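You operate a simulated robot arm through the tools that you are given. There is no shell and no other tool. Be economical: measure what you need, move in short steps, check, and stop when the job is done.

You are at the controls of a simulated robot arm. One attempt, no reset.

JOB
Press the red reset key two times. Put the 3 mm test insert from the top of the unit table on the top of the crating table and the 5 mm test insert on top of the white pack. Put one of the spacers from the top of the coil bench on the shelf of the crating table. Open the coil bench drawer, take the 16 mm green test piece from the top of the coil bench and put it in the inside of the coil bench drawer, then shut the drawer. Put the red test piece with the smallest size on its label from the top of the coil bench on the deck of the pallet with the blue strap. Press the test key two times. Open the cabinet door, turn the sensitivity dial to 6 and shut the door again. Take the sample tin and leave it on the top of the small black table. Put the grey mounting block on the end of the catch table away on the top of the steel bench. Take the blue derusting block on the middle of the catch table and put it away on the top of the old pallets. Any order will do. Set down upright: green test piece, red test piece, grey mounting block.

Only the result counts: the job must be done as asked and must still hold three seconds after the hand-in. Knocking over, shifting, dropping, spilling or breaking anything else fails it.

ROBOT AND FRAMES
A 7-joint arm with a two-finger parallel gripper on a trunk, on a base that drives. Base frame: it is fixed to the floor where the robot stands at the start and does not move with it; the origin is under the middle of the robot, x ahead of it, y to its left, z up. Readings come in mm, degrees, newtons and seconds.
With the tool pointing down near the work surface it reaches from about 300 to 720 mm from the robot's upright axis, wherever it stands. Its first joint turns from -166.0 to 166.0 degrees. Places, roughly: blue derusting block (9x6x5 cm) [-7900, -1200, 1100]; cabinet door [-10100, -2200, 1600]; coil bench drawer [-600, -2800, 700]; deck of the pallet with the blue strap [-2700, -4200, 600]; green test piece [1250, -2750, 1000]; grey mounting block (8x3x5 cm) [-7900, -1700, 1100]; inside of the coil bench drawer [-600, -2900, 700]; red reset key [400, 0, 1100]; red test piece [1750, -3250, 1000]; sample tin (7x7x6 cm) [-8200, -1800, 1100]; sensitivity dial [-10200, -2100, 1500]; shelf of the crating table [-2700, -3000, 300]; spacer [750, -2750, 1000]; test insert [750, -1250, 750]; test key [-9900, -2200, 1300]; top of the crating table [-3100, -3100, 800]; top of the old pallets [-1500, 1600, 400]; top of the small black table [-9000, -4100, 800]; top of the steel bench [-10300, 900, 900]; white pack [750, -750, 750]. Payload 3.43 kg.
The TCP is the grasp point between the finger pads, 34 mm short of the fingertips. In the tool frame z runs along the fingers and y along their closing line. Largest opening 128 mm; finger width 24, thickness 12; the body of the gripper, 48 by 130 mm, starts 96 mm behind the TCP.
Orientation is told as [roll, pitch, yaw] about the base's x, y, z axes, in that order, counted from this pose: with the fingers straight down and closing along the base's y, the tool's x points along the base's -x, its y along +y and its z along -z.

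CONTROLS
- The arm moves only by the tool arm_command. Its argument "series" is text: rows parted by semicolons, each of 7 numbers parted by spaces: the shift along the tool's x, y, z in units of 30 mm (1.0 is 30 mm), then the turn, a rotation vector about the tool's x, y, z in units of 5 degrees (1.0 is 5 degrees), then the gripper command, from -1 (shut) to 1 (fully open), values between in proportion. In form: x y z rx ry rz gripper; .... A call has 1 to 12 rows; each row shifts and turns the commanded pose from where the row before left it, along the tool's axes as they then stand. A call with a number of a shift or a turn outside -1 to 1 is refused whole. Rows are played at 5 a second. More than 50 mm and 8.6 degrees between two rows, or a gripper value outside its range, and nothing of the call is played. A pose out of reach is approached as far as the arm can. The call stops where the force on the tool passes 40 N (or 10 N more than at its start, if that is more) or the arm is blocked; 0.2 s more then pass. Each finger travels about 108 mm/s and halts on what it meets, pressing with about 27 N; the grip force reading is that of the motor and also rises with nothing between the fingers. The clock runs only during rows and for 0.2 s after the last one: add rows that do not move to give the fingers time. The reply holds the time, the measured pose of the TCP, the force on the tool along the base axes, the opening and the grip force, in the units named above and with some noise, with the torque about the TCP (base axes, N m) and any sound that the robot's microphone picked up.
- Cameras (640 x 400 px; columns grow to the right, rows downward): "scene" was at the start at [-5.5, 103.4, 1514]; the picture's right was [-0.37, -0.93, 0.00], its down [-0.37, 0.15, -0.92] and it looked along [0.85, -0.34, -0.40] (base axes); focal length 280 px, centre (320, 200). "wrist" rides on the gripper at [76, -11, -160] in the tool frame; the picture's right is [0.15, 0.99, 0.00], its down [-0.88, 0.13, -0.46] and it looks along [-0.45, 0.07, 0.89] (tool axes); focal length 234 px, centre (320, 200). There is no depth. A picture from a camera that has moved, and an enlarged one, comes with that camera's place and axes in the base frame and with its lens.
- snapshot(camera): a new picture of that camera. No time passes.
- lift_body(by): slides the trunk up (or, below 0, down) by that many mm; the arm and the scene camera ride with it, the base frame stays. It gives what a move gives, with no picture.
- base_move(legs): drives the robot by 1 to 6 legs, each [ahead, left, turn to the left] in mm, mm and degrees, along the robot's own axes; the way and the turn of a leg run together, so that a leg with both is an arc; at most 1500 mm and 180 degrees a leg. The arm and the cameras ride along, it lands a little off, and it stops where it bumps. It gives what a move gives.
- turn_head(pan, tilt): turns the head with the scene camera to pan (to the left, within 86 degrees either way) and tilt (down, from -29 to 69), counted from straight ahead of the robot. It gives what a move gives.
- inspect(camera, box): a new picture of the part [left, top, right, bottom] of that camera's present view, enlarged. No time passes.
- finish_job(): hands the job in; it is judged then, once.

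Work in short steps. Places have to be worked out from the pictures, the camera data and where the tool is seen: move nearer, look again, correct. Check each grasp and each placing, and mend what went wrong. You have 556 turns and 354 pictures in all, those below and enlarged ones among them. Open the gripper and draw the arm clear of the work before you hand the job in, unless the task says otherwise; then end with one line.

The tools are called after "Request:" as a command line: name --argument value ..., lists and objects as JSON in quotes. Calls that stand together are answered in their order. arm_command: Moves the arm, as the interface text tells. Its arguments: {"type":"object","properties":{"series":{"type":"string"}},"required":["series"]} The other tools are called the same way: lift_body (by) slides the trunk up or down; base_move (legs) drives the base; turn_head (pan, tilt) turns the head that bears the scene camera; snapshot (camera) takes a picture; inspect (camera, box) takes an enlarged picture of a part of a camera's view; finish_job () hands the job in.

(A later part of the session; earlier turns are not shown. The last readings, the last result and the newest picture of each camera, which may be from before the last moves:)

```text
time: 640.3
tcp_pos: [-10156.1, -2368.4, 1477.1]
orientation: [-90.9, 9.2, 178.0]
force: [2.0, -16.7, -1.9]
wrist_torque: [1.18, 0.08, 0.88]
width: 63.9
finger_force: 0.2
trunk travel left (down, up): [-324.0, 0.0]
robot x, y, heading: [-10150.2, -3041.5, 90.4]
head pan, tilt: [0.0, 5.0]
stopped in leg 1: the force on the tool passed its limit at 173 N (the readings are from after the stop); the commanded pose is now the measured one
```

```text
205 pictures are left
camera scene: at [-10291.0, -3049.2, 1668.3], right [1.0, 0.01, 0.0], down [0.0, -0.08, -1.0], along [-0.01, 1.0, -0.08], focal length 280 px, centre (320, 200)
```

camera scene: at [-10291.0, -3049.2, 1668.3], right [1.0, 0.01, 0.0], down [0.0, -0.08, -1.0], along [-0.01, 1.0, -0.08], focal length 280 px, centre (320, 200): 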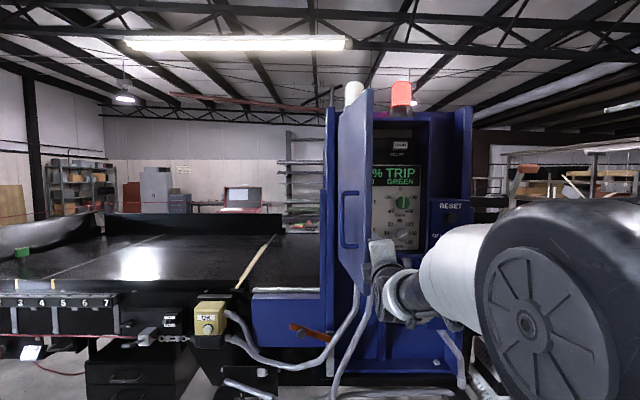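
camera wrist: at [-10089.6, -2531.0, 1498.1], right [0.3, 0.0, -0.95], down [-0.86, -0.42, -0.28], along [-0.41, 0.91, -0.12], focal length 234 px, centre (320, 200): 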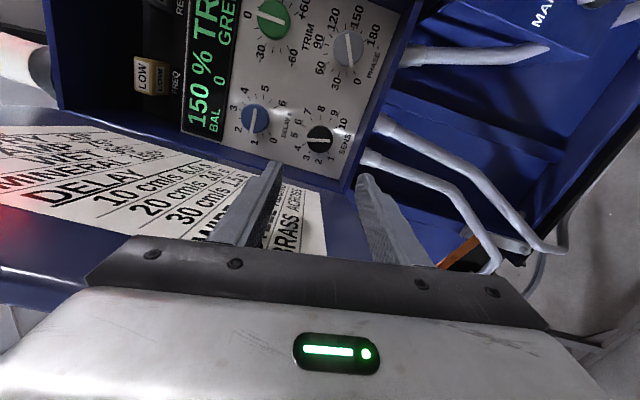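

The gripper met the door's free edge: the door must open further. I back off, shift right, come alongside the inner face and push it left.

Request:
base_move --legs '[[-130, 0, 0], [0, -75, 0], [140, 0, 0]]'

Request:
base_move --legs '[[0, 120, 0]]'

Request:
snapshot --camera "scene"

```text
time: 643.5
tcp_pos: [-10080.3, -2351.1, 1473.4]
orientation: [-90.6, 9.4, 178.1]
force: [-0.2, -0.1, -0.5]
wrist_torque: [-0.01, 0.0, -0.01]
width: 63.8
finger_force: 0.1
trunk travel left (down, up): [-324.0, 0.0]
robot x, y, heading: [-10076.9, -3031.8, 90.5]
head pan, tilt: [0.0, 5.0]
```

```text
time: 645.3
tcp_pos: [-10202.8, -2351.8, 1473.7]
orientation: [-90.7, 9.3, 178.0]
force: [0.0, -0.8, 0.4]
wrist_torque: [-0.04, 0.01, -0.03]
width: 64.2
finger_force: 0.1
trunk travel left (down, up): [-324.0, 0.0]
robot x, y, heading: [-10197.3, -3033.7, 90.2]
head pan, tilt: [0.0, 5.0]
```

```text
204 pictures are left
camera scene: at [-10336.7, -3033.0, 1668.1], right [1.0, 0.0, 0.0], down [0.0, -0.09, -1.0], along [0.0, 1.0, -0.09], focal length 280 px, centre (320, 200)
```

scene: 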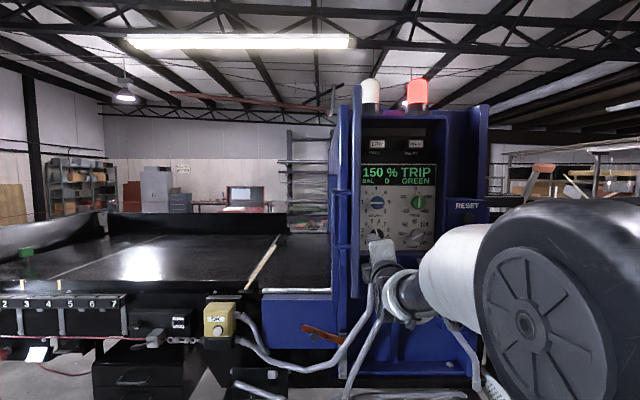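

The door swung to about 96°. A bit more push.

Request:
base_move --legs '[[0, 70, 0]]'

Request:
base_move --legs '[[0, -118, 0]]'

Request:
snapshot --camera "wrist"

Request:
snapshot --camera "scene"

```text
time: 646.7
tcp_pos: [-10270.8, -2351.9, 1475.0]
orientation: [-90.7, 9.2, 178.1]
force: [0.4, 0.2, -0.3]
wrist_torque: [-0.02, 0.02, 0.0]
width: 63.9
finger_force: 0.1
trunk travel left (down, up): [-324.0, 0.0]
robot x, y, heading: [-10263.9, -3033.2, 90.1]
head pan, tilt: [0.0, 5.0]
```

```text
time: 648.5
tcp_pos: [-10154.4, -2351.2, 1475.2]
orientation: [-90.6, 9.3, 178.0]
force: [-0.3, -0.3, 0.0]
wrist_torque: [0.05, -0.05, -0.03]
width: 63.9
finger_force: 0.1
trunk travel left (down, up): [-324.0, 0.0]
robot x, y, heading: [-10148.3, -3030.1, 90.5]
head pan, tilt: [0.0, 5.0]
```

```text
203 pictures are left
camera wrist: at [-10085.9, -2514.9, 1496.3], right [0.3, 0.0, -0.95], down [-0.86, -0.42, -0.28], along [-0.4, 0.91, -0.13], focal length 234 px, centre (320, 200)
```

wrist: 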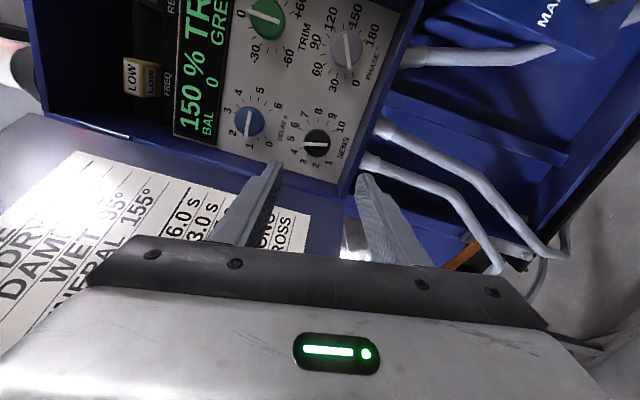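

```text
202 pictures are left
camera scene: at [-10287.9, -3032.8, 1668.2], right [1.0, 0.0, 0.0], down [0.0, -0.09, -1.0], along [0.0, 1.0, -0.09], focal length 280 px, centre (320, 200)
```

scene: 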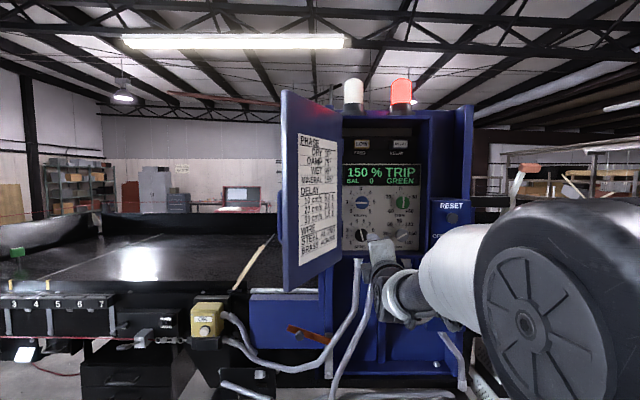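

The door is wide open and the knob is at (-10155, -2160, ~1476). I read the dial pointer closely.

Request:
inspect --camera "scene" --box '[340, 180, 430, 250]'

Request:
inspect --camera "wrist" --box '[270, 90, 370, 190]'

```text
5.71 times, centred on (385, 215) of scene
camera zoom: at [-10287.9, -3032.8, 1668.2], right [1.0, 0.0, 0.0], down [0.0, -0.09, -1.0], along [0.0, 1.0, -0.09], focal length 1601 px, centre (-51, 114)
```

zoom: 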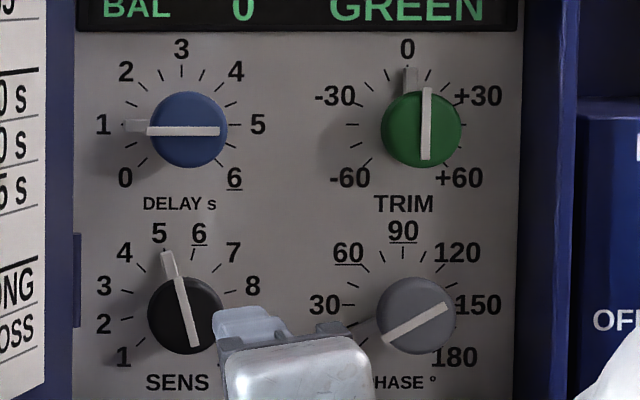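

```text
4.00 times, centred on (320, 140) of wrist
camera zoom: at [-10085.9, -2514.9, 1496.3], right [0.3, 0.0, -0.95], down [-0.86, -0.42, -0.28], along [-0.4, 0.91, -0.13], focal length 937 px, centre (320, 440)
```

zoom: 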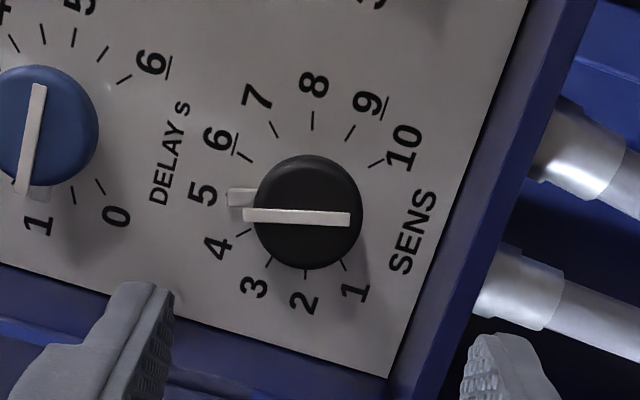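

The pointer is at 5; 6 is 30° clockwise. I straighten the yaw slightly and advance onto the knob.

Request:
arm_command --series "0 0 0 0 -0.4 0 0; 0 0 0 0 0 0 0"

Request:
base_move --legs '[[110, 0, -0.4]]'

Request:
snapshot --camera "wrist"

```text
time: 649.1
tcp_pos: [-10154.5, -2352.4, 1476.2]
orientation: [-90.3, 9.3, -179.9]
force: [0.2, -0.6, 0.8]
wrist_torque: [-0.02, -0.01, 0.05]
width: 63.9
finger_force: 0.0
trunk travel left (down, up): [-324.0, 0.0]
robot x, y, heading: [-10147.3, -3033.6, 90.4]
head pan, tilt: [0.0, 5.0]
```

```text
time: 650.3
tcp_pos: [-10149.8, -2243.0, 1473.5]
orientation: [-90.3, 9.3, 179.7]
force: [-0.1, -0.2, -0.1]
wrist_torque: [-0.01, 0.03, -0.04]
width: 63.9
finger_force: 0.1
trunk travel left (down, up): [-324.0, 0.0]
robot x, y, heading: [-10145.0, -2922.3, 89.6]
head pan, tilt: [0.0, 5.0]
```

```text
199 pictures are left
camera wrist: at [-10077.6, -2403.6, 1497.0], right [0.3, 0.0, -0.95], down [-0.85, -0.45, -0.27], along [-0.43, 0.89, -0.13], focal length 234 px, centre (320, 200)
```

wrist: 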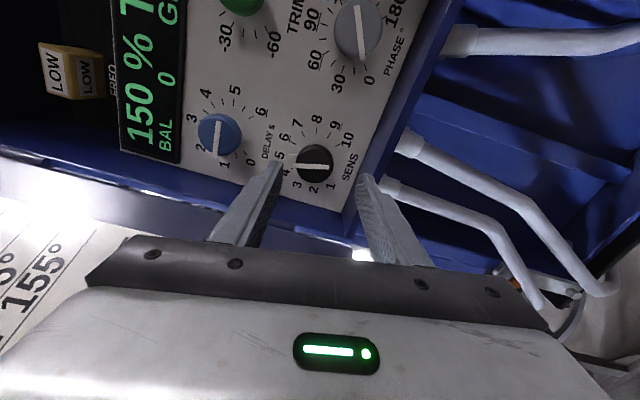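

The cabinet's lower lip (z≈1436) would crowd the lower finger, so I rotate the gripper 45° back to a diagonal and centre it on the knob (-10155, 1480).

Request:
arm_command --series "-0.17 -0.21 0 0 0 0 -0.1; 0 0 0 0 0 1 -0.1; 0 0 0 0 0 1 -0.1; 0 0 0 0 0 1 -0.1; 0 0 0 0 0 1 -0.1; 0 0 0 0 0 1 -0.1; 0 0 0 0 0 1 -0.1; 0 0 0 0 0 1 -0.1; 0 0 0 0 0 1 -0.1; 0 0 0 0 0 1 -0.1; 0 0 0 0 0 0 -0.1"

Request:
snapshot --camera "wrist"

```text
time: 652.7
tcp_pos: [-10154.6, -2243.4, 1479.6]
orientation: [-90.4, -35.7, 179.9]
force: [-0.3, 0.1, -0.2]
wrist_torque: [-0.01, 0.0, -0.02]
width: 57.8
finger_force: 0.1
trunk travel left (down, up): [-324.0, 0.0]
robot x, y, heading: [-10148.4, -2924.1, 89.8]
head pan, tilt: [0.0, 5.0]
```

```text
198 pictures are left
camera wrist: at [-10088.6, -2403.7, 1444.3], right [-0.46, 0.01, -0.89], down [-0.79, -0.45, 0.41], along [-0.4, 0.89, 0.21], focal length 234 px, centre (320, 200)
```

wrist: 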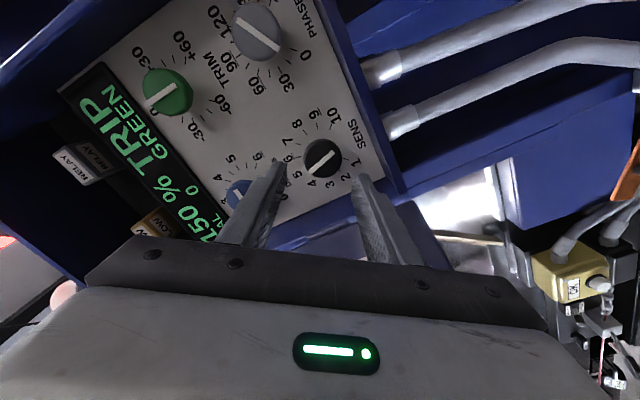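

Centred on the knob. I advance 55 mm carefully.

Request:
arm_command --series "0 0 0.7 0 0 0 -0.1; 0 0 0.5 0 0 0 -0.1; 0 0 0.3 0 0 0 -0.1; 0 0 0.3 0 0 0 -0.1; 0 0 0 0 0 0 -0.1"

Request:
snapshot --camera "wrist"

```text
time: 653.9
tcp_pos: [-10156.9, -2189.3, 1480.5]
orientation: [-90.4, -35.7, 180.0]
force: [-0.3, 0.3, -1.0]
wrist_torque: [-0.02, -0.01, -0.01]
width: 57.8
finger_force: 0.0
trunk travel left (down, up): [-324.0, 0.0]
robot x, y, heading: [-10149.3, -2925.2, 89.6]
head pan, tilt: [0.0, 5.0]
```

```text
197 pictures are left
camera wrist: at [-10088.9, -2349.5, 1444.6], right [-0.46, 0.01, -0.89], down [-0.79, -0.45, 0.41], along [-0.4, 0.89, 0.21], focal length 234 px, centre (320, 200)
```

wrist: 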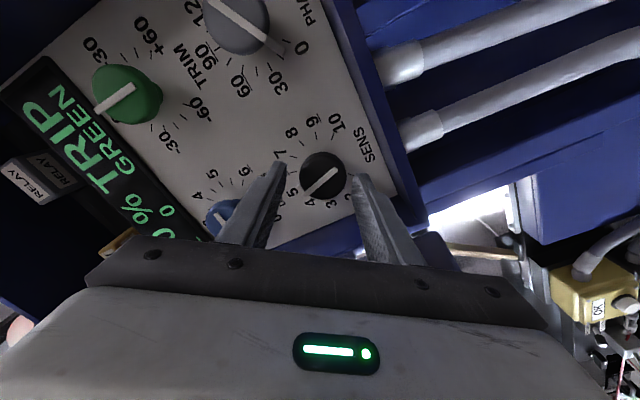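

Knob face at y≈-2157; fingertips just there. I advance ~14 mm more and close gently on the knob.

Request:
arm_command --series "0 0.05 0.25 0 0 0 -0.1; 0 0 0.2 0 0 0 -0.1; 0 0 0 0 0 0 -0.1; 0 0 0 0 0 0 -0.5; 0 0 0 0 0 0 -1; 0 0 0 0 0 0 -1"

Request:
inspect --camera "wrist" --box '[220, 80, 420, 260]'

```text
time: 655.3
tcp_pos: [-10156.0, -2174.5, 1478.1]
orientation: [-90.1, -35.5, 179.9]
force: [-2.0, -4.0, -8.2]
wrist_torque: [-0.17, 0.0, 0.25]
width: 41.7
finger_force: 44.5
trunk travel left (down, up): [-324.0, 0.0]
robot x, y, heading: [-10143.8, -2925.0, 89.7]
head pan, tilt: [0.0, 5.0]
```

```text
2.22 times, centred on (320, 170) of wrist
camera zoom: at [-10089.9, -2336.2, 1443.0], right [-0.46, 0.0, -0.89], down [-0.79, -0.45, 0.41], along [-0.4, 0.89, 0.21], focal length 520 px, centre (320, 267)
```

zoom: 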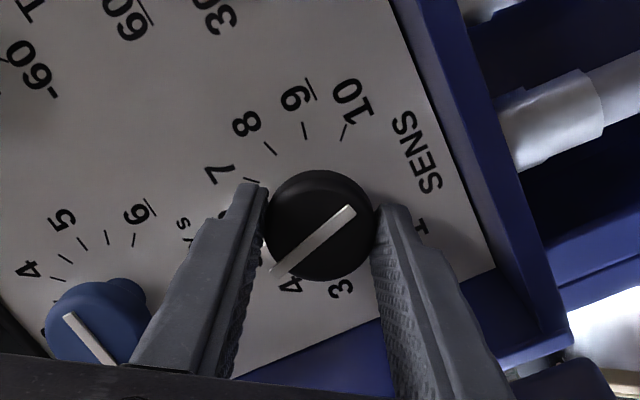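

Knob gripped. I rotate +30°.

Request:
arm_command --series "0 0 0 0 0 1 -1; 0 0 0 0 0 1 -1; 0 0 0 0 0 1 -1; 0 0 0 0 0 1 -1; 0 0 0 0 0 1 -1; 0 0 0 0 0 1 -1; 0 0 0 0 0 0 -1"

Request:
inspect --camera "wrist" --box '[220, 80, 420, 260]'

```text
time: 656.9
tcp_pos: [-10156.7, -2175.6, 1477.1]
orientation: [-90.4, -65.8, -179.8]
force: [-5.1, -8.7, -15.6]
wrist_torque: [-0.27, -0.01, 0.18]
width: 41.3
finger_force: 45.1
trunk travel left (down, up): [-324.0, 0.0]
robot x, y, heading: [-10146.1, -2926.9, 90.0]
head pan, tilt: [0.0, 5.0]
```

```text
2.22 times, centred on (320, 170) of wrist
camera zoom: at [-10116.7, -2336.0, 1413.4], right [-0.84, 0.0, -0.54], down [-0.48, -0.46, 0.75], along [-0.24, 0.89, 0.39], focal length 520 px, centre (320, 267)
```

zoom: 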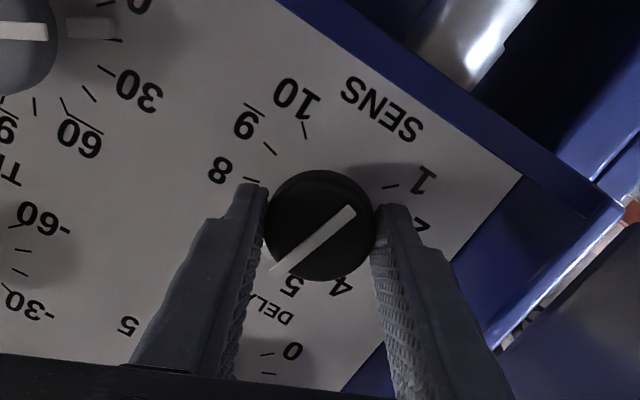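

The knob turned with the gripper. I release, retreat a little and read the dial.

Request:
arm_command --series "0 0 0 0 0 0 -0.6; 0 0 0 0 0 0 -0.2; 0 0 0 0 0 0 -0.1; 0 0 -0.5 0 0 0 -0.1; 0 0 -0.8 0 0 0 -0.1; 0 0 -1 0 0 0 -0.1; 0 0 -1 0 0 0 -0.1; 0 0 0 0 0 0 -0.1"

Request:
inspect --camera "wrist" --box '[240, 60, 400, 200]'

Request:
inspect --camera "scene" --box '[330, 190, 440, 270]'

```text
time: 658.7
tcp_pos: [-10155.9, -2275.5, 1478.7]
orientation: [-90.7, -65.7, -179.6]
force: [0.4, -0.2, -0.1]
wrist_torque: [0.0, -0.04, 0.0]
width: 57.7
finger_force: 0.0
trunk travel left (down, up): [-324.0, 0.0]
robot x, y, heading: [-10145.1, -2921.9, 90.1]
head pan, tilt: [0.0, 5.0]
```

```text
2.86 times, centred on (320, 130) of wrist
camera zoom: at [-10116.0, -2435.6, 1413.3], right [-0.84, 0.01, -0.54], down [-0.48, -0.46, 0.75], along [-0.24, 0.89, 0.39], focal length 669 px, centre (320, 400)
```

zoom: 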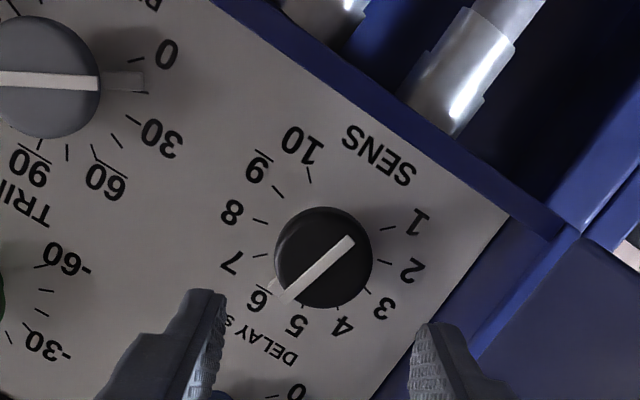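

```text
5.00 times, centred on (385, 230) of scene
camera zoom: at [-10288.1, -2923.6, 1668.1], right [1.0, 0.0, 0.0], down [0.0, -0.09, -1.0], along [0.0, 1.0, -0.09], focal length 1401 px, centre (-5, 50)
```

zoom: 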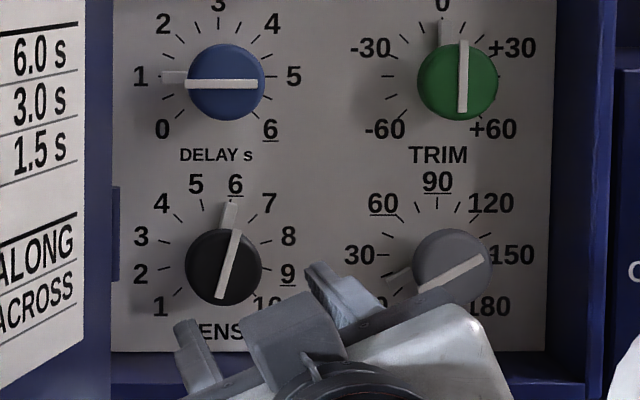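

SENS now points at 6. Next I shut the door: close the fingers, back out, go around to the door's outer side, and push it.

Request:
arm_command --series "0 0 -0.5 0 0 0 -1; 0 0 0 0 0 0 -1; 0 0 0 0 0 0 -1"

Request:
base_move --legs '[[-300, 0, 0], [0, 260, 0], [150, 0, 0]]'

Request:
snapshot --camera "scene"

Request:
snapshot --camera "wrist"

```text
time: 659.5
tcp_pos: [-10156.1, -2289.2, 1479.8]
orientation: [-90.8, -65.7, -179.5]
force: [0.0, -0.3, 0.2]
wrist_torque: [0.01, -0.03, 0.0]
width: 0.2
finger_force: 26.6
trunk travel left (down, up): [-324.0, 0.0]
robot x, y, heading: [-10143.3, -2923.6, 89.7]
head pan, tilt: [0.0, 5.0]
```

```text
time: 665.2
tcp_pos: [-10412.5, -2444.8, 1477.3]
orientation: [-90.6, -65.7, 180.0]
force: [-0.4, 0.0, -0.3]
wrist_torque: [0.0, -0.02, 0.01]
width: 0.0
finger_force: 28.0
trunk travel left (down, up): [-324.0, 0.0]
robot x, y, heading: [-10408.0, -3077.6, 89.8]
head pan, tilt: [0.0, 5.0]
```

```text
192 pictures are left
camera scene: at [-10549.7, -3076.2, 1668.1], right [1.0, -0.01, 0.0], down [0.0, -0.09, -1.0], along [0.01, 1.0, -0.09], focal length 280 px, centre (320, 200)
```

scene: 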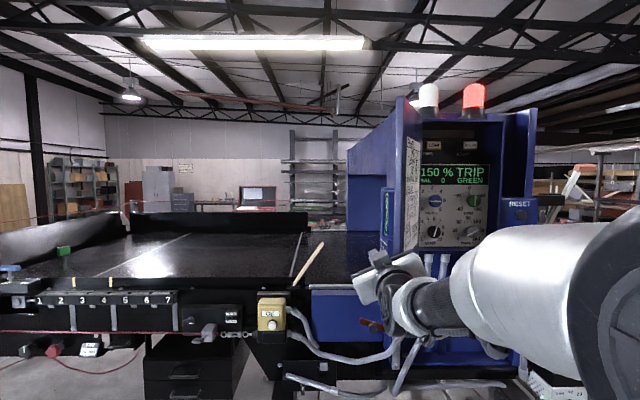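

```text
191 pictures are left
camera wrist: at [-10374.8, -2604.1, 1413.2], right [-0.84, 0.01, -0.54], down [-0.49, -0.45, 0.75], along [-0.24, 0.89, 0.39], focal length 234 px, centre (320, 200)
```

wrist: 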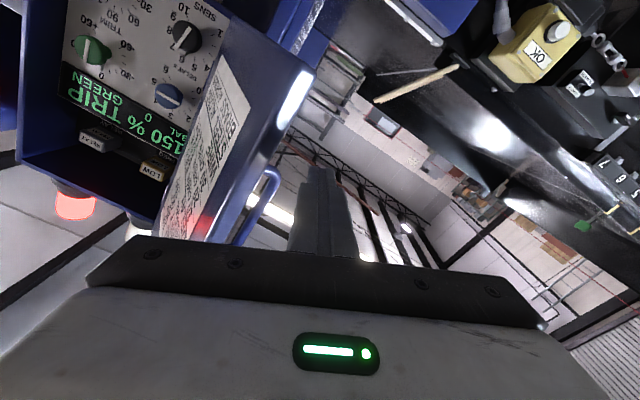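

The fingers are on the door's outer side, below the handle. I push it right in two stages.

Request:
base_move --legs '[[0, -180, 0]]'

Request:
base_move --legs '[[0, -130, 0]]'

Request:
snapshot --camera "scene"

Request:
snapshot --camera "wrist"

```text
time: 667.0
tcp_pos: [-10296.7, -2453.3, 1478.2]
orientation: [-90.5, -65.6, -179.7]
force: [-3.3, -23.4, 1.1]
wrist_torque: [-0.16, -0.03, -0.53]
width: 0.2
finger_force: 27.3
trunk travel left (down, up): [-324.0, 0.0]
robot x, y, heading: [-10285.0, -3078.0, 89.5]
head pan, tilt: [0.0, 5.0]
stopped in leg 1: the force on the tool passed its limit at 44 N (the readings are from after the stop); the commanded pose is now the measured one
```

```text
time: 668.0
tcp_pos: [-10274.8, -2455.4, 1477.4]
orientation: [-90.4, -65.5, -179.5]
force: [-1.8, -25.9, 2.3]
wrist_torque: [-0.21, 0.0, -0.53]
width: 0.2
finger_force: 26.5
trunk travel left (down, up): [-324.0, 0.0]
robot x, y, heading: [-10264.2, -3078.9, 89.7]
head pan, tilt: [0.0, 5.0]
stopped in leg 1: the force on the tool passed its limit at 43 N (the readings are from after the stop); the commanded pose is now the measured one
```

```text
190 pictures are left
camera scene: at [-10404.0, -3085.8, 1668.1], right [1.0, -0.01, 0.0], down [0.0, -0.08, -1.0], along [0.01, 1.0, -0.08], focal length 280 px, centre (320, 200)
```

scene: 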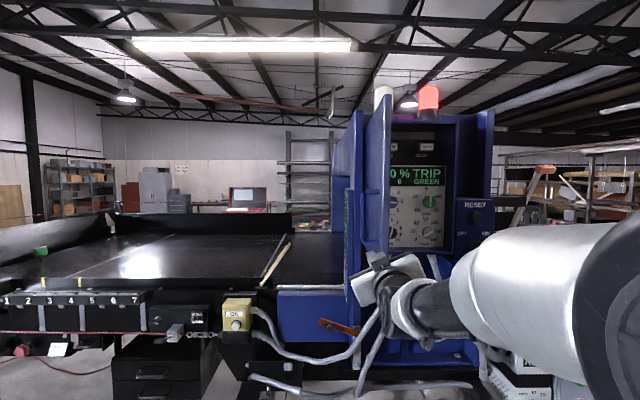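

```text
189 pictures are left
camera wrist: at [-10233.4, -2615.2, 1413.9], right [-0.84, 0.0, -0.54], down [-0.48, -0.46, 0.75], along [-0.25, 0.89, 0.39], focal length 234 px, centre (320, 200)
```

wrist: 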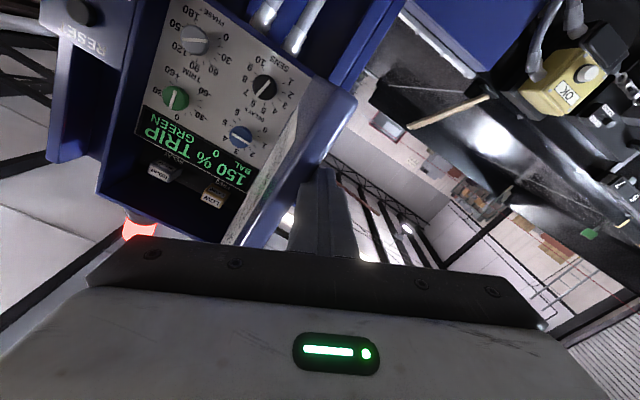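

It moves but with odd resistance - likely the handle's lower foot. I back off slightly, lower the tool 35 mm and push again.

Request:
base_move --legs '[[0, 25, 0]]'

Request:
arm_command --series "0.92 0.41 0 0 0 0 -1; 0.2 0.1 0 0 0 0 -1; 0 0 0 0 0 0 -1"

Request:
base_move --legs '[[0, -120, 0]]'

```text
time: 669.0
tcp_pos: [-10299.2, -2451.7, 1478.2]
orientation: [-90.3, -65.6, -179.6]
force: [-2.5, -12.4, 8.1]
wrist_torque: [-0.15, -0.11, -0.3]
width: 0.0
finger_force: 26.5
trunk travel left (down, up): [-324.0, 0.0]
robot x, y, heading: [-10286.1, -3086.1, 89.7]
head pan, tilt: [0.0, 5.0]
```

```text
time: 669.8
tcp_pos: [-10298.8, -2451.7, 1442.3]
orientation: [-90.5, -65.6, -179.5]
force: [-1.9, -14.1, 8.3]
wrist_torque: [-0.13, -0.13, -0.26]
width: 0.0
finger_force: 27.4
trunk travel left (down, up): [-324.0, 0.0]
robot x, y, heading: [-10284.2, -3080.5, 89.7]
head pan, tilt: [0.0, 5.0]
```

```text
time: 671.5
tcp_pos: [-10180.1, -2451.0, 1440.0]
orientation: [-90.0, -65.6, 179.8]
force: [-0.2, 0.4, 0.2]
wrist_torque: [0.0, 0.02, -0.01]
width: 0.0
finger_force: 27.1
trunk travel left (down, up): [-324.0, 0.0]
robot x, y, heading: [-10168.2, -3084.6, 89.5]
head pan, tilt: [0.0, 5.0]
```

It went smoothly now. I check the door's position.

Request:
snapshot --camera "scene"

Request:
snapshot --camera "wrist"

```text
188 pictures are left
camera scene: at [-10311.4, -3080.8, 1668.2], right [1.0, -0.01, 0.0], down [0.0, -0.09, -1.0], along [0.01, 1.0, -0.09], focal length 280 px, centre (320, 200)
```

scene: 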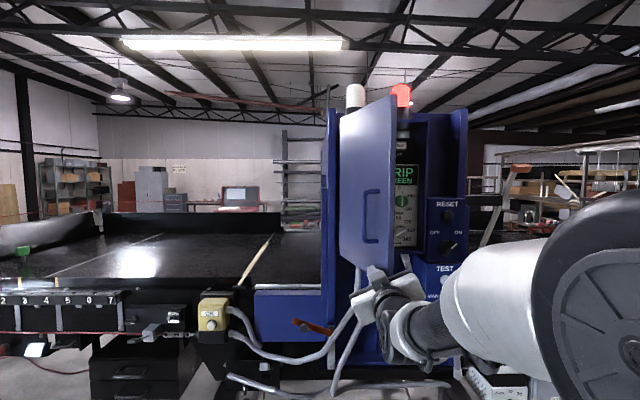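

```text
187 pictures are left
camera wrist: at [-10139.2, -2610.8, 1375.8], right [-0.84, 0.0, -0.54], down [-0.48, -0.45, 0.75], along [-0.24, 0.89, 0.38], focal length 234 px, centre (320, 200)
```

wrist: 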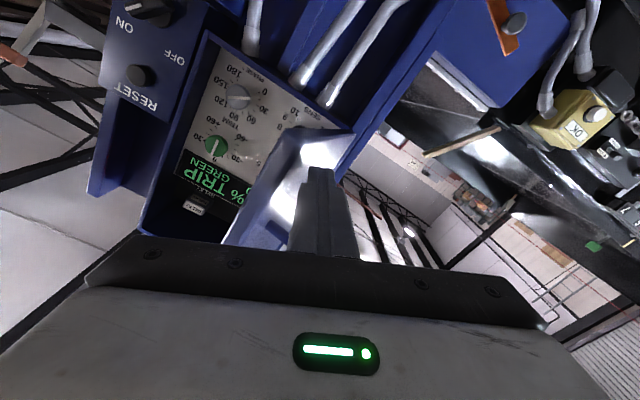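

Door at ~70°. I now push diagonally right and ahead.

Request:
base_move --legs '[[60, -90, 0]]'

Request:
base_move --legs '[[90, -30, 0]]'

Request:
snapshot --camera "scene"

```text
time: 673.1
tcp_pos: [-10090.7, -2390.2, 1439.5]
orientation: [-90.0, -65.6, 179.8]
force: [-0.5, 0.3, 0.1]
wrist_torque: [0.01, -0.02, 0.0]
width: 0.0
finger_force: 27.0
trunk travel left (down, up): [-324.0, 0.0]
robot x, y, heading: [-10077.9, -3022.3, 89.3]
head pan, tilt: [0.0, 5.0]
```

```text
time: 674.2
tcp_pos: [-10060.9, -2301.0, 1439.2]
orientation: [-89.9, -65.6, 179.9]
force: [0.4, 1.1, 0.7]
wrist_torque: [0.03, 0.01, 0.02]
width: 0.0
finger_force: 27.1
trunk travel left (down, up): [-324.0, 0.0]
robot x, y, heading: [-10052.1, -2934.0, 89.4]
head pan, tilt: [0.0, 5.0]
```

```text
186 pictures are left
camera scene: at [-10192.0, -2932.9, 1668.1], right [1.0, -0.01, 0.0], down [0.0, -0.09, -1.0], along [0.01, 1.0, -0.09], focal length 280 px, centre (320, 200)
```

scene: 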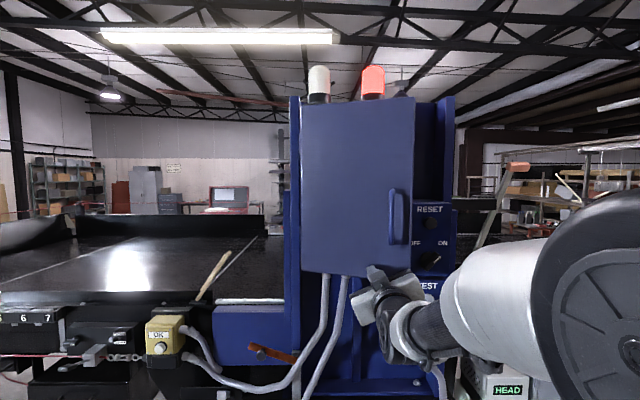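

Nearly shut. I push straight ahead, then finish with small arm steps until it stops.

Request:
base_move --legs '[[55, 0, 0]]'

Request:
arm_command --series "0 0 0.2 0 0 0 -1; 0 0 0.2 0 0 0 -1; 0 0 0.2 0 0 0 -1; 0 0 0.2 0 0 0 -1; 0 0 0.2 0 0 0 -1; 0 0 0.2 0 0 0 -1"

Request:
snapshot --camera "scene"

```text
time: 675.1
tcp_pos: [-10061.5, -2248.3, 1438.3]
orientation: [-89.8, -65.6, 179.7]
force: [0.0, 0.1, -1.2]
wrist_torque: [-0.01, 0.01, -0.03]
width: 0.2
finger_force: 27.3
trunk travel left (down, up): [-324.0, 0.0]
robot x, y, heading: [-10049.5, -2882.9, 89.6]
head pan, tilt: [0.0, 5.0]
```

```text
time: 676.2
tcp_pos: [-10060.8, -2233.0, 1438.5]
orientation: [-89.6, -65.7, 179.5]
force: [0.5, -30.9, 1.8]
wrist_torque: [0.42, -0.14, 0.13]
width: 0.0
finger_force: 27.4
trunk travel left (down, up): [-324.0, 0.0]
robot x, y, heading: [-10050.8, -2882.8, 89.4]
head pan, tilt: [0.0, 5.0]
stopped in row 5: the force on the tool passed its limit at 46 N (the readings are from after the stop); the commanded pose is now the measured one
```

```text
185 pictures are left
camera scene: at [-10191.6, -2886.8, 1668.3], right [1.0, -0.01, 0.0], down [0.0, -0.08, -1.0], along [0.01, 1.0, -0.08], focal length 280 px, centre (320, 200)
```

scene: 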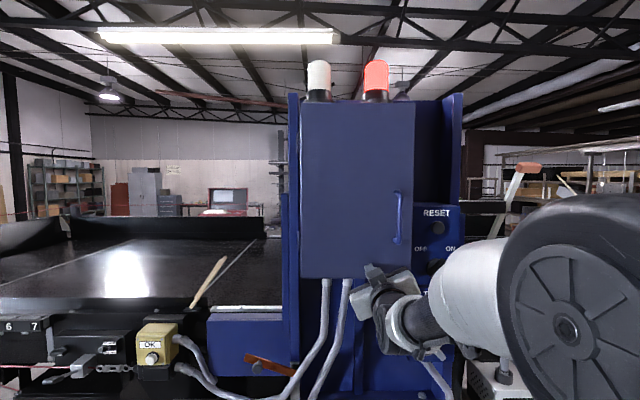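

The door is shut (tips at its closed plane). I back away, straighten the tool to point down and lower the trunk.

Request:
base_move --legs '[[-450, 0, 0]]'

Request:
arm_command --series "0 0 0 0 0 1 0; 0 0 0 0 0 1 0; 0 0 0 0 0 1 0; 0 0 0 0 0 1 0; 0 0 0 0 0 1 0; 0 0 0 0 1 0 0; 0 0 0 0 1 0 0; 0 0 0 0 1 0 0; 0 0 0 0 1 0 0; 0 0 0 0 1 0 0; 0 0 0 0 1 0 0; 0 0 0 0 1 0 0"

Request:
arm_command --series "0 0 0 0 1 0 0; 0 0 0 0 1 0 0; 0 0 0 0 1 0 0; 0 0 0 0 1 0 0; 0 0 0 0 1 0 0; 0 0 0 0 1 0 0; 0 0 0 0 1 0 0; 0 0 0 0 1 0 0; 0 0 0 0 1 0 0; 0 0 0 0 1 0 0; 0 0 0 0 1 0 0; 0 0 0 0 0 0 0"

Request:
lift_body --by -74

Request:
snapshot --camera "scene"

```text
time: 678.9
tcp_pos: [-10064.6, -2674.6, 1436.7]
orientation: [-88.9, -65.7, 179.2]
force: [0.3, 0.6, 0.7]
wrist_torque: [0.0, -0.03, -0.01]
width: 0.0
finger_force: 27.2
trunk travel left (down, up): [-324.0, 0.0]
robot x, y, heading: [-10050.3, -3325.9, 89.4]
head pan, tilt: [0.0, 5.0]
```

```text
time: 681.5
tcp_pos: [-10067.0, -2674.0, 1435.7]
orientation: [1.1, -54.5, 89.2]
force: [0.3, 0.3, -0.5]
wrist_torque: [0.02, 0.02, -0.01]
width: 63.9
finger_force: 0.1
trunk travel left (down, up): [-324.0, 0.0]
robot x, y, heading: [-10054.1, -3329.6, 89.7]
head pan, tilt: [0.0, 5.0]
```

```text
time: 684.1
tcp_pos: [-10070.6, -2715.7, 1404.4]
orientation: [0.5, -1.2, 90.0]
force: [0.6, -0.3, 0.3]
wrist_torque: [-0.01, -0.01, -0.01]
width: 63.7
finger_force: 0.1
out of reach, approached as far as the arm can: row 9, 10, 11
trunk travel left (down, up): [-324.0, 0.0]
robot x, y, heading: [-10049.2, -3327.6, 89.5]
head pan, tilt: [0.0, 5.0]
```

```text
time: 685.2
tcp_pos: [-10070.8, -2717.0, 1331.1]
orientation: [0.6, -1.3, 90.0]
force: [-0.4, 0.9, -0.1]
wrist_torque: [-0.02, 0.03, 0.01]
width: 64.3
finger_force: 0.1
trunk travel left (down, up): [-250.0, 74.0]
robot x, y, heading: [-10053.1, -3328.2, 89.6]
head pan, tilt: [0.0, 5.0]
```

```text
184 pictures are left
camera scene: at [-10195.3, -3329.1, 1594.2], right [1.0, -0.01, 0.0], down [0.0, -0.09, -1.0], along [0.01, 1.0, -0.09], focal length 280 px, centre (320, 200)
```

scene: 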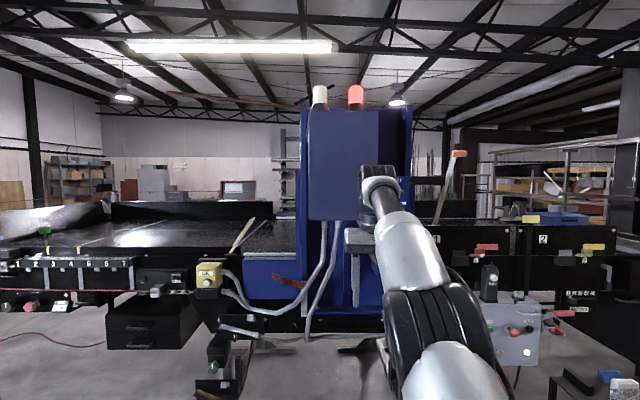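

Door confirmed shut. I drive east along the lane toward the catch table.

Request:
arm_command --series "1 0 0 0 0.25 0 0; 1 0 0 0 0 0 0; 1 0 0 0 0 0 0; 0 0 1 0 0 0 0; 0 0 1 0 0 0 0"

Request:
base_move --legs '[[0, -1200, 0.4], [0, -1200, 0]]'

Request:
turn_head --pan 0 --tilt 20

Request:
snapshot --camera "scene"

```text
time: 686.4
tcp_pos: [-10069.9, -2808.9, 1270.4]
orientation: [0.4, -0.1, 90.0]
force: [0.5, 0.8, -0.7]
wrist_torque: [0.01, 0.03, -0.01]
width: 64.0
finger_force: 0.0
trunk travel left (down, up): [-250.0, 74.0]
robot x, y, heading: [-10051.1, -3329.7, 89.7]
head pan, tilt: [0.0, 5.0]
```

```text
time: 709.5
tcp_pos: [-7691.0, -2814.0, 1271.4]
orientation: [0.5, 0.1, 90.6]
force: [0.4, 0.9, 0.2]
wrist_torque: [-0.04, 0.04, 0.01]
width: 63.9
finger_force: 0.1
trunk travel left (down, up): [-250.0, 74.0]
robot x, y, heading: [-7665.2, -3333.0, 90.2]
head pan, tilt: [0.0, 5.0]
```

```text
time: 710.2
tcp_pos: [-7691.6, -2813.9, 1270.0]
orientation: [0.6, 0.0, 90.7]
force: [-0.7, 0.2, -1.0]
wrist_torque: [-0.01, 0.0, 0.01]
width: 63.9
finger_force: 0.0
trunk travel left (down, up): [-250.0, 74.0]
robot x, y, heading: [-7667.0, -3335.5, 90.3]
head pan, tilt: [0.0, 20.0]
```

```text
183 pictures are left
camera scene: at [-7809.6, -3334.9, 1569.9], right [1.0, 0.0, 0.0], down [0.0, -0.34, -0.94], along [0.0, 0.94, -0.34], focal length 280 px, centre (320, 200)
```

scene: 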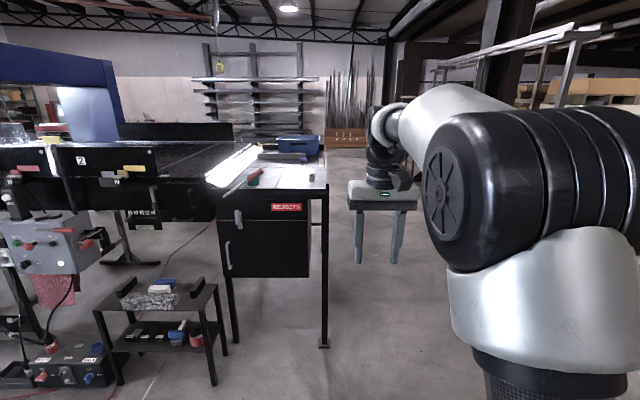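

The catch table is ahead-left. I enlarge its top.

Request:
inspect --camera "scene" --box '[195, 125, 345, 225]'

```text
4.00 times, centred on (270, 175) of scene
camera zoom: at [-7809.6, -3334.9, 1569.9], right [1.0, 0.0, 0.0], down [0.0, -0.34, -0.94], along [0.0, 0.94, -0.34], focal length 1121 px, centre (520, 300)
```

zoom: 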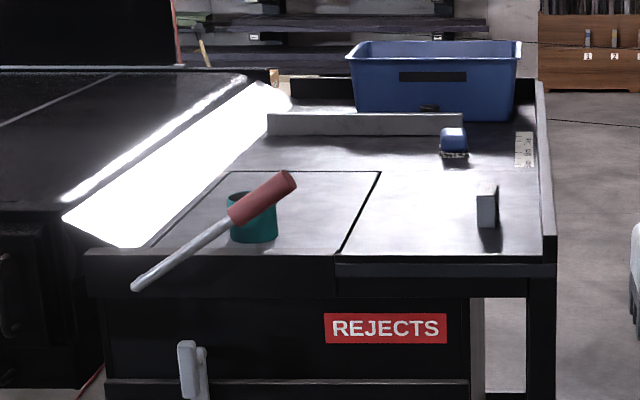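

The tin (teal) is at the front-left, partly behind a lever with a red grip; the grey block is near-right, the blue block mid. I raise the arm a bit and move closer.

Request:
arm_command --series "0 0 -1 0 0 0 0; 0 0 -1 0 0 0 0; 0 0 -1 0 0 0 0; 0 0 0 0 0 0 0"

Request:
base_move --legs '[[800, 250, 0]]'

Request:
turn_head --pan 0 --tilt 35

Request:
snapshot --camera "scene"

Request:
snapshot --camera "wrist"

```text
time: 711.2
tcp_pos: [-7689.8, -2813.5, 1361.7]
orientation: [0.6, 0.0, 90.6]
force: [0.3, 0.0, -0.2]
wrist_torque: [0.02, -0.01, -0.01]
width: 63.9
finger_force: 0.1
trunk travel left (down, up): [-250.0, 74.0]
robot x, y, heading: [-7672.1, -3336.2, 90.1]
head pan, tilt: [0.0, 20.0]
```

```text
time: 715.6
tcp_pos: [-7939.5, -2027.2, 1361.6]
orientation: [0.5, 0.0, 90.2]
force: [-0.4, -0.4, -0.3]
wrist_torque: [0.04, -0.02, -0.01]
width: 64.1
finger_force: 0.0
trunk travel left (down, up): [-250.0, 74.0]
robot x, y, heading: [-7922.7, -2550.8, 89.9]
head pan, tilt: [0.0, 20.0]
```

```text
time: 716.4
tcp_pos: [-7938.4, -2028.4, 1362.5]
orientation: [0.6, -0.1, 90.1]
force: [-0.2, -0.2, 0.0]
wrist_torque: [0.06, 0.0, 0.01]
width: 63.9
finger_force: 0.1
trunk travel left (down, up): [-250.0, 74.0]
robot x, y, heading: [-7917.4, -2551.8, 89.7]
head pan, tilt: [0.0, 35.0]
```

```text
181 pictures are left
camera scene: at [-8062.4, -2553.6, 1546.0], right [1.0, 0.0, 0.0], down [0.0, -0.57, -0.82], along [0.0, 0.82, -0.57], focal length 280 px, centre (320, 200)
```

scene: 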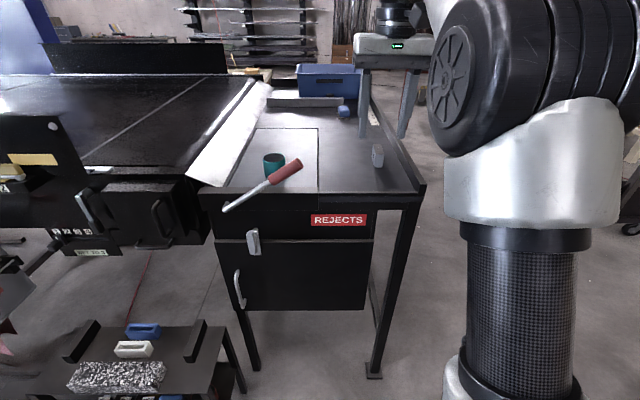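

```text
180 pictures are left
camera wrist: at [-7926.1, -2104.1, 1521.5], right [-0.99, -0.15, 0.01], down [-0.13, 0.88, 0.46], along [-0.08, 0.45, -0.89], focal length 234 px, centre (320, 200)
```

wrist: 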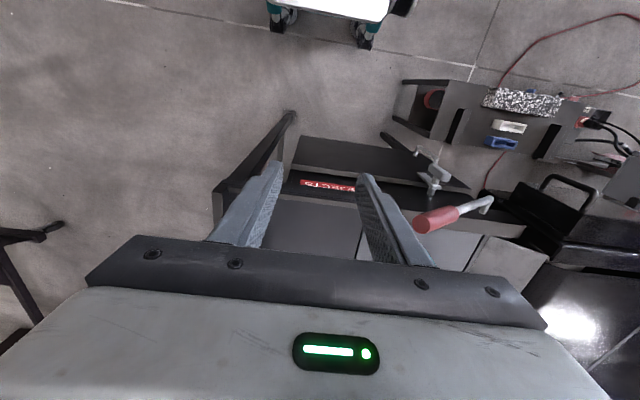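

Lever is in plane y≈-1932 (don't touch); tin ≈ (-8200, -1793), table top ≈ z 1115. I shift left and ahead, then position above the tin.

Request:
base_move --legs '[[190, 140, 0]]'

Request:
arm_command --series "0 0.95 0 0 0 0 0.6; 0 0.95 0 0 0 0 0.6; 0 0.95 0 0 0 0 0.6; 0 0.95 0 0 0 0 0.6; 0 0 0 0 0 0 0.6"

Request:
snapshot --camera "wrist"

Request:
snapshot --camera "scene"

```text
time: 718.4
tcp_pos: [-8076.9, -1838.5, 1361.6]
orientation: [0.7, 0.0, 90.2]
force: [0.3, -0.2, -0.5]
wrist_torque: [0.02, 0.0, 0.01]
width: 64.1
finger_force: 0.1
trunk travel left (down, up): [-250.0, 74.0]
robot x, y, heading: [-8059.1, -2360.1, 89.6]
head pan, tilt: [0.0, 35.0]
```

```text
time: 719.6
tcp_pos: [-8190.8, -1838.9, 1365.2]
orientation: [0.5, 0.1, 90.1]
force: [-0.5, -0.4, 0.4]
wrist_torque: [0.0, 0.02, 0.01]
width: 102.6
finger_force: 0.0
trunk travel left (down, up): [-250.0, 74.0]
robot x, y, heading: [-8058.3, -2364.2, 89.5]
head pan, tilt: [0.0, 35.0]
```

```text
179 pictures are left
camera wrist: at [-8179.0, -1914.3, 1523.9], right [-0.99, -0.15, 0.01], down [-0.13, 0.88, 0.46], along [-0.08, 0.45, -0.89], focal length 234 px, centre (320, 200)
```

wrist: 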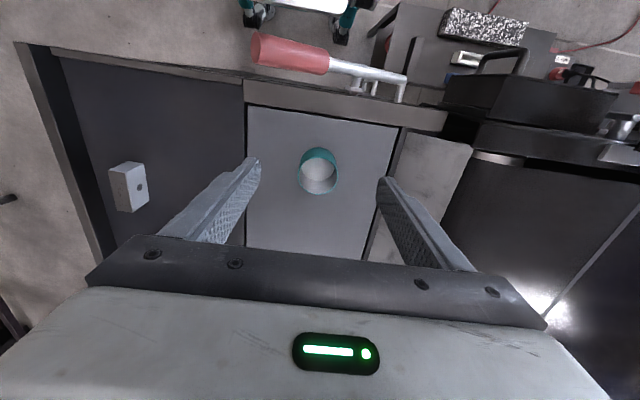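

```text
178 pictures are left
camera scene: at [-8200.7, -2364.0, 1545.9], right [1.0, -0.01, 0.0], down [0.0, -0.57, -0.82], along [0.0, 0.82, -0.57], focal length 280 px, centre (320, 200)
```

scene: 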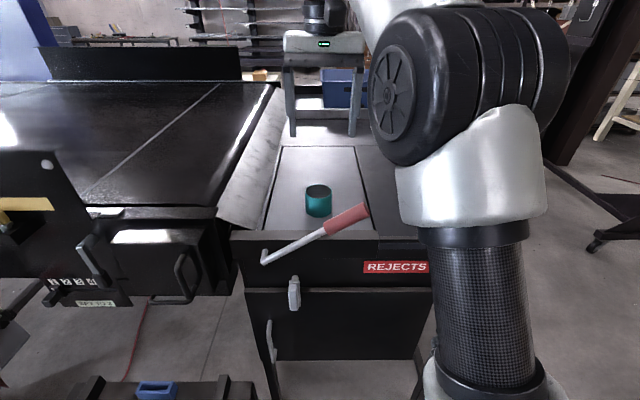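

Tin top at [-8201, -1787, 1175]. I centre over it and lower.

Request:
arm_command --series "-0.87 0.17 0 0 0 0 0.6; -0.87 0.17 0 0 0 0 0.6; 0 0 1 0 0 0 0.6; 0 0 1 0 0 0 0.6; 0 0 1 0 0 0 0.6; 0 0 0 0 0 0 0.6"

Request:
snapshot --camera "wrist"

```text
time: 721.0
tcp_pos: [-8201.3, -1785.8, 1272.4]
orientation: [0.6, 0.0, 90.1]
force: [0.2, 0.2, 0.1]
wrist_torque: [0.02, -0.03, -0.02]
width: 102.5
finger_force: 0.0
trunk travel left (down, up): [-250.0, 74.0]
robot x, y, heading: [-8060.7, -2358.7, 89.8]
head pan, tilt: [0.0, 35.0]
```

```text
177 pictures are left
camera wrist: at [-8188.4, -1862.3, 1432.3], right [-0.99, -0.15, 0.01], down [-0.13, 0.88, 0.46], along [-0.08, 0.45, -0.89], focal length 234 px, centre (320, 200)
```

wrist: 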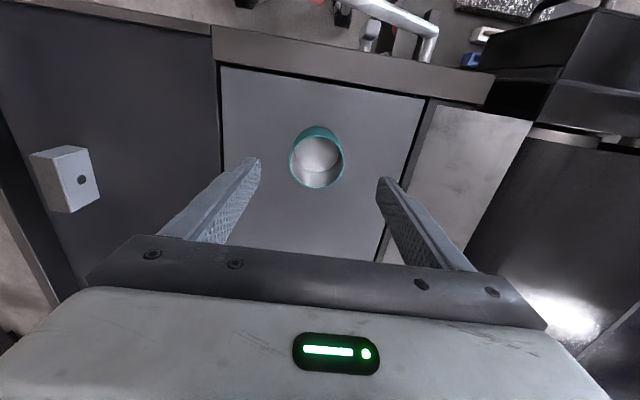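

Centred. Lower to z≈1160 and close.

Request:
arm_command --series "0 0 1 0 0 0 0.6; 0 0 1 0 0 0 0.6; 0 0 1 0 0 0 0.6; 0 0 0.7 0 0 0 0.6; 0 0 0 0 0 0 0; 0 0 0 0 0 0 -1; 0 0 0 0 0 0 -1; 0 0 0 0 0 0 -1"

Request:
snapshot --camera "wrist"

```text
time: 722.8
tcp_pos: [-8202.6, -1787.1, 1163.1]
orientation: [0.6, -0.1, 90.2]
force: [0.4, -1.1, -0.5]
wrist_torque: [0.01, -0.01, 0.02]
width: 64.6
finger_force: 26.8
trunk travel left (down, up): [-250.0, 74.0]
robot x, y, heading: [-8060.8, -2360.2, 89.7]
head pan, tilt: [0.0, 35.0]
```

```text
176 pictures are left
camera wrist: at [-8190.2, -1863.1, 1321.7], right [-0.99, -0.15, 0.01], down [-0.13, 0.88, 0.46], along [-0.08, 0.45, -0.89], focal length 234 px, centre (320, 200)
```

wrist: 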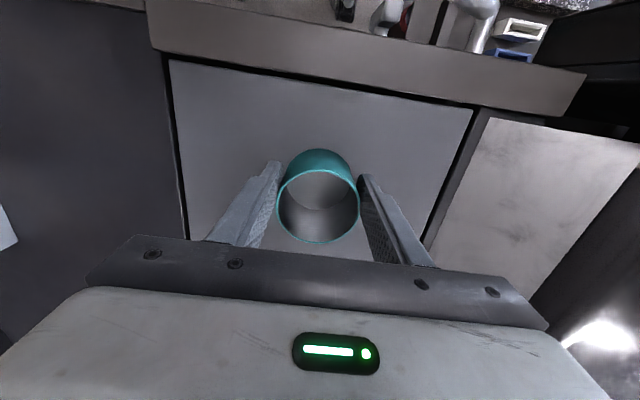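

Tin held. I lift it clear, back off, turn south and drive to the small black table.

Request:
arm_command --series "0 0 -1 0 0 0 -1; 0 0 -1 0 0 0 -1; 0 0 -1 0 0 0 -1; 0 0 -1 0 0 0 -1; 0 0 -1 0 0 0 -1; 0 0 -1 0 0 0 -1; 0 0 -1 0 0 0 -1; 0 0 0 0 0 0 -1"

Request:
base_move --legs '[[-600, 0, 0], [0, 0, 180], [0, -930, 0]]'

Request:
snapshot --camera "scene"

```text
time: 724.6
tcp_pos: [-8201.1, -1787.1, 1360.0]
orientation: [0.6, 0.0, 90.1]
force: [-0.3, 0.6, -0.2]
wrist_torque: [-0.04, -0.02, 0.03]
width: 64.8
finger_force: 26.5
out of reach, approached as far as the arm can: row 7
trunk travel left (down, up): [-250.0, 74.0]
robot x, y, heading: [-8058.3, -2359.4, 89.7]
head pan, tilt: [0.0, 35.0]
```

```text
time: 744.3
tcp_pos: [-8896.2, -3466.2, 1361.0]
orientation: [0.6, -0.2, -94.3]
force: [-0.9, 0.2, -0.8]
wrist_torque: [0.02, 0.01, -0.03]
width: 61.9
finger_force: 26.8
trunk travel left (down, up): [-250.0, 74.0]
robot x, y, heading: [-8996.6, -2886.2, -94.6]
head pan, tilt: [0.0, 35.0]
```

```text
175 pictures are left
camera scene: at [-8854.8, -2897.4, 1546.0], right [-1.0, 0.08, 0.0], down [0.05, 0.57, -0.82], along [-0.07, -0.82, -0.57], focal length 280 px, centre (320, 200)
```

scene: 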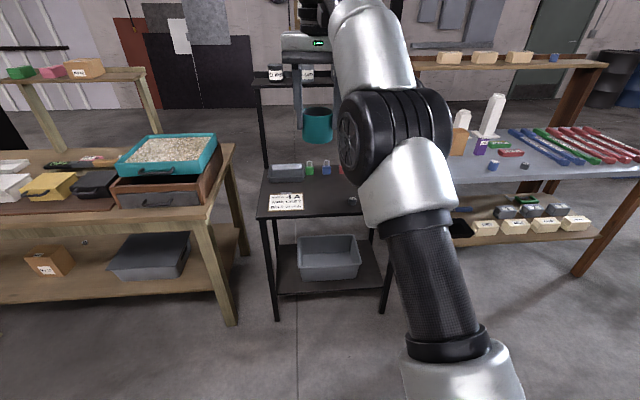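

The black table top (z≈800, north edge y≈-3857) has room in the middle. I straighten heading, approach, and look from above.

Request:
base_move --legs '[[0, 0, 4.6], [430, 0, 0]]'

Request:
snapshot --camera "wrist"

Request:
snapshot --camera "scene"

```text
time: 747.4
tcp_pos: [-8850.8, -3895.9, 1360.0]
orientation: [0.6, -0.2, -89.8]
force: [-1.2, -0.7, -1.0]
wrist_torque: [0.02, 0.01, 0.01]
width: 61.8
finger_force: 27.3
trunk travel left (down, up): [-250.0, 74.0]
robot x, y, heading: [-8994.3, -3324.9, -90.3]
head pan, tilt: [0.0, 35.0]
```

```text
174 pictures are left
camera wrist: at [-8865.1, -3819.9, 1520.0], right [0.99, 0.15, 0.01], down [0.13, -0.88, 0.46], along [0.08, -0.45, -0.89], focal length 234 px, centre (320, 200)
```

wrist: 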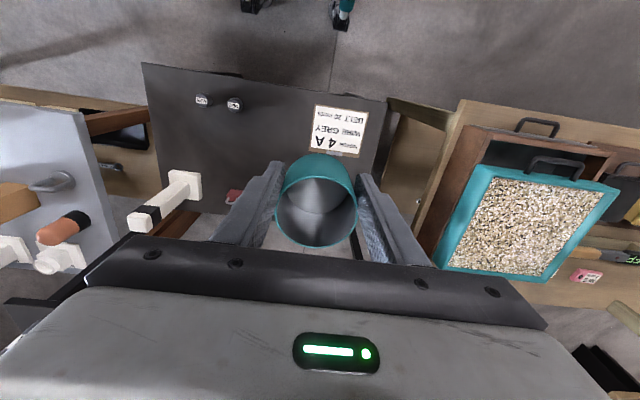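

```text
173 pictures are left
camera scene: at [-8855.6, -3323.8, 1545.9], right [-1.0, 0.0, 0.0], down [0.0, 0.57, -0.82], along [0.0, -0.82, -0.57], focal length 280 px, centre (320, 200)
```

scene: 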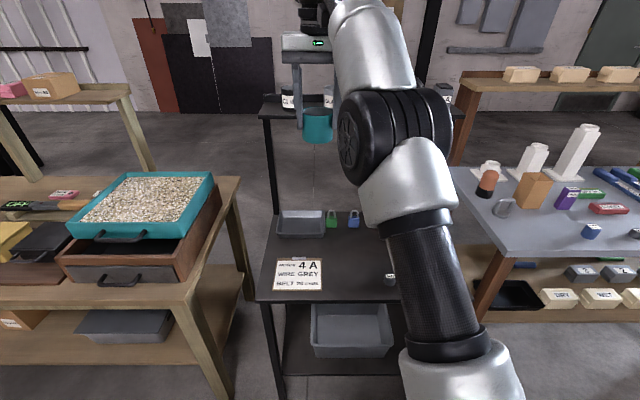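

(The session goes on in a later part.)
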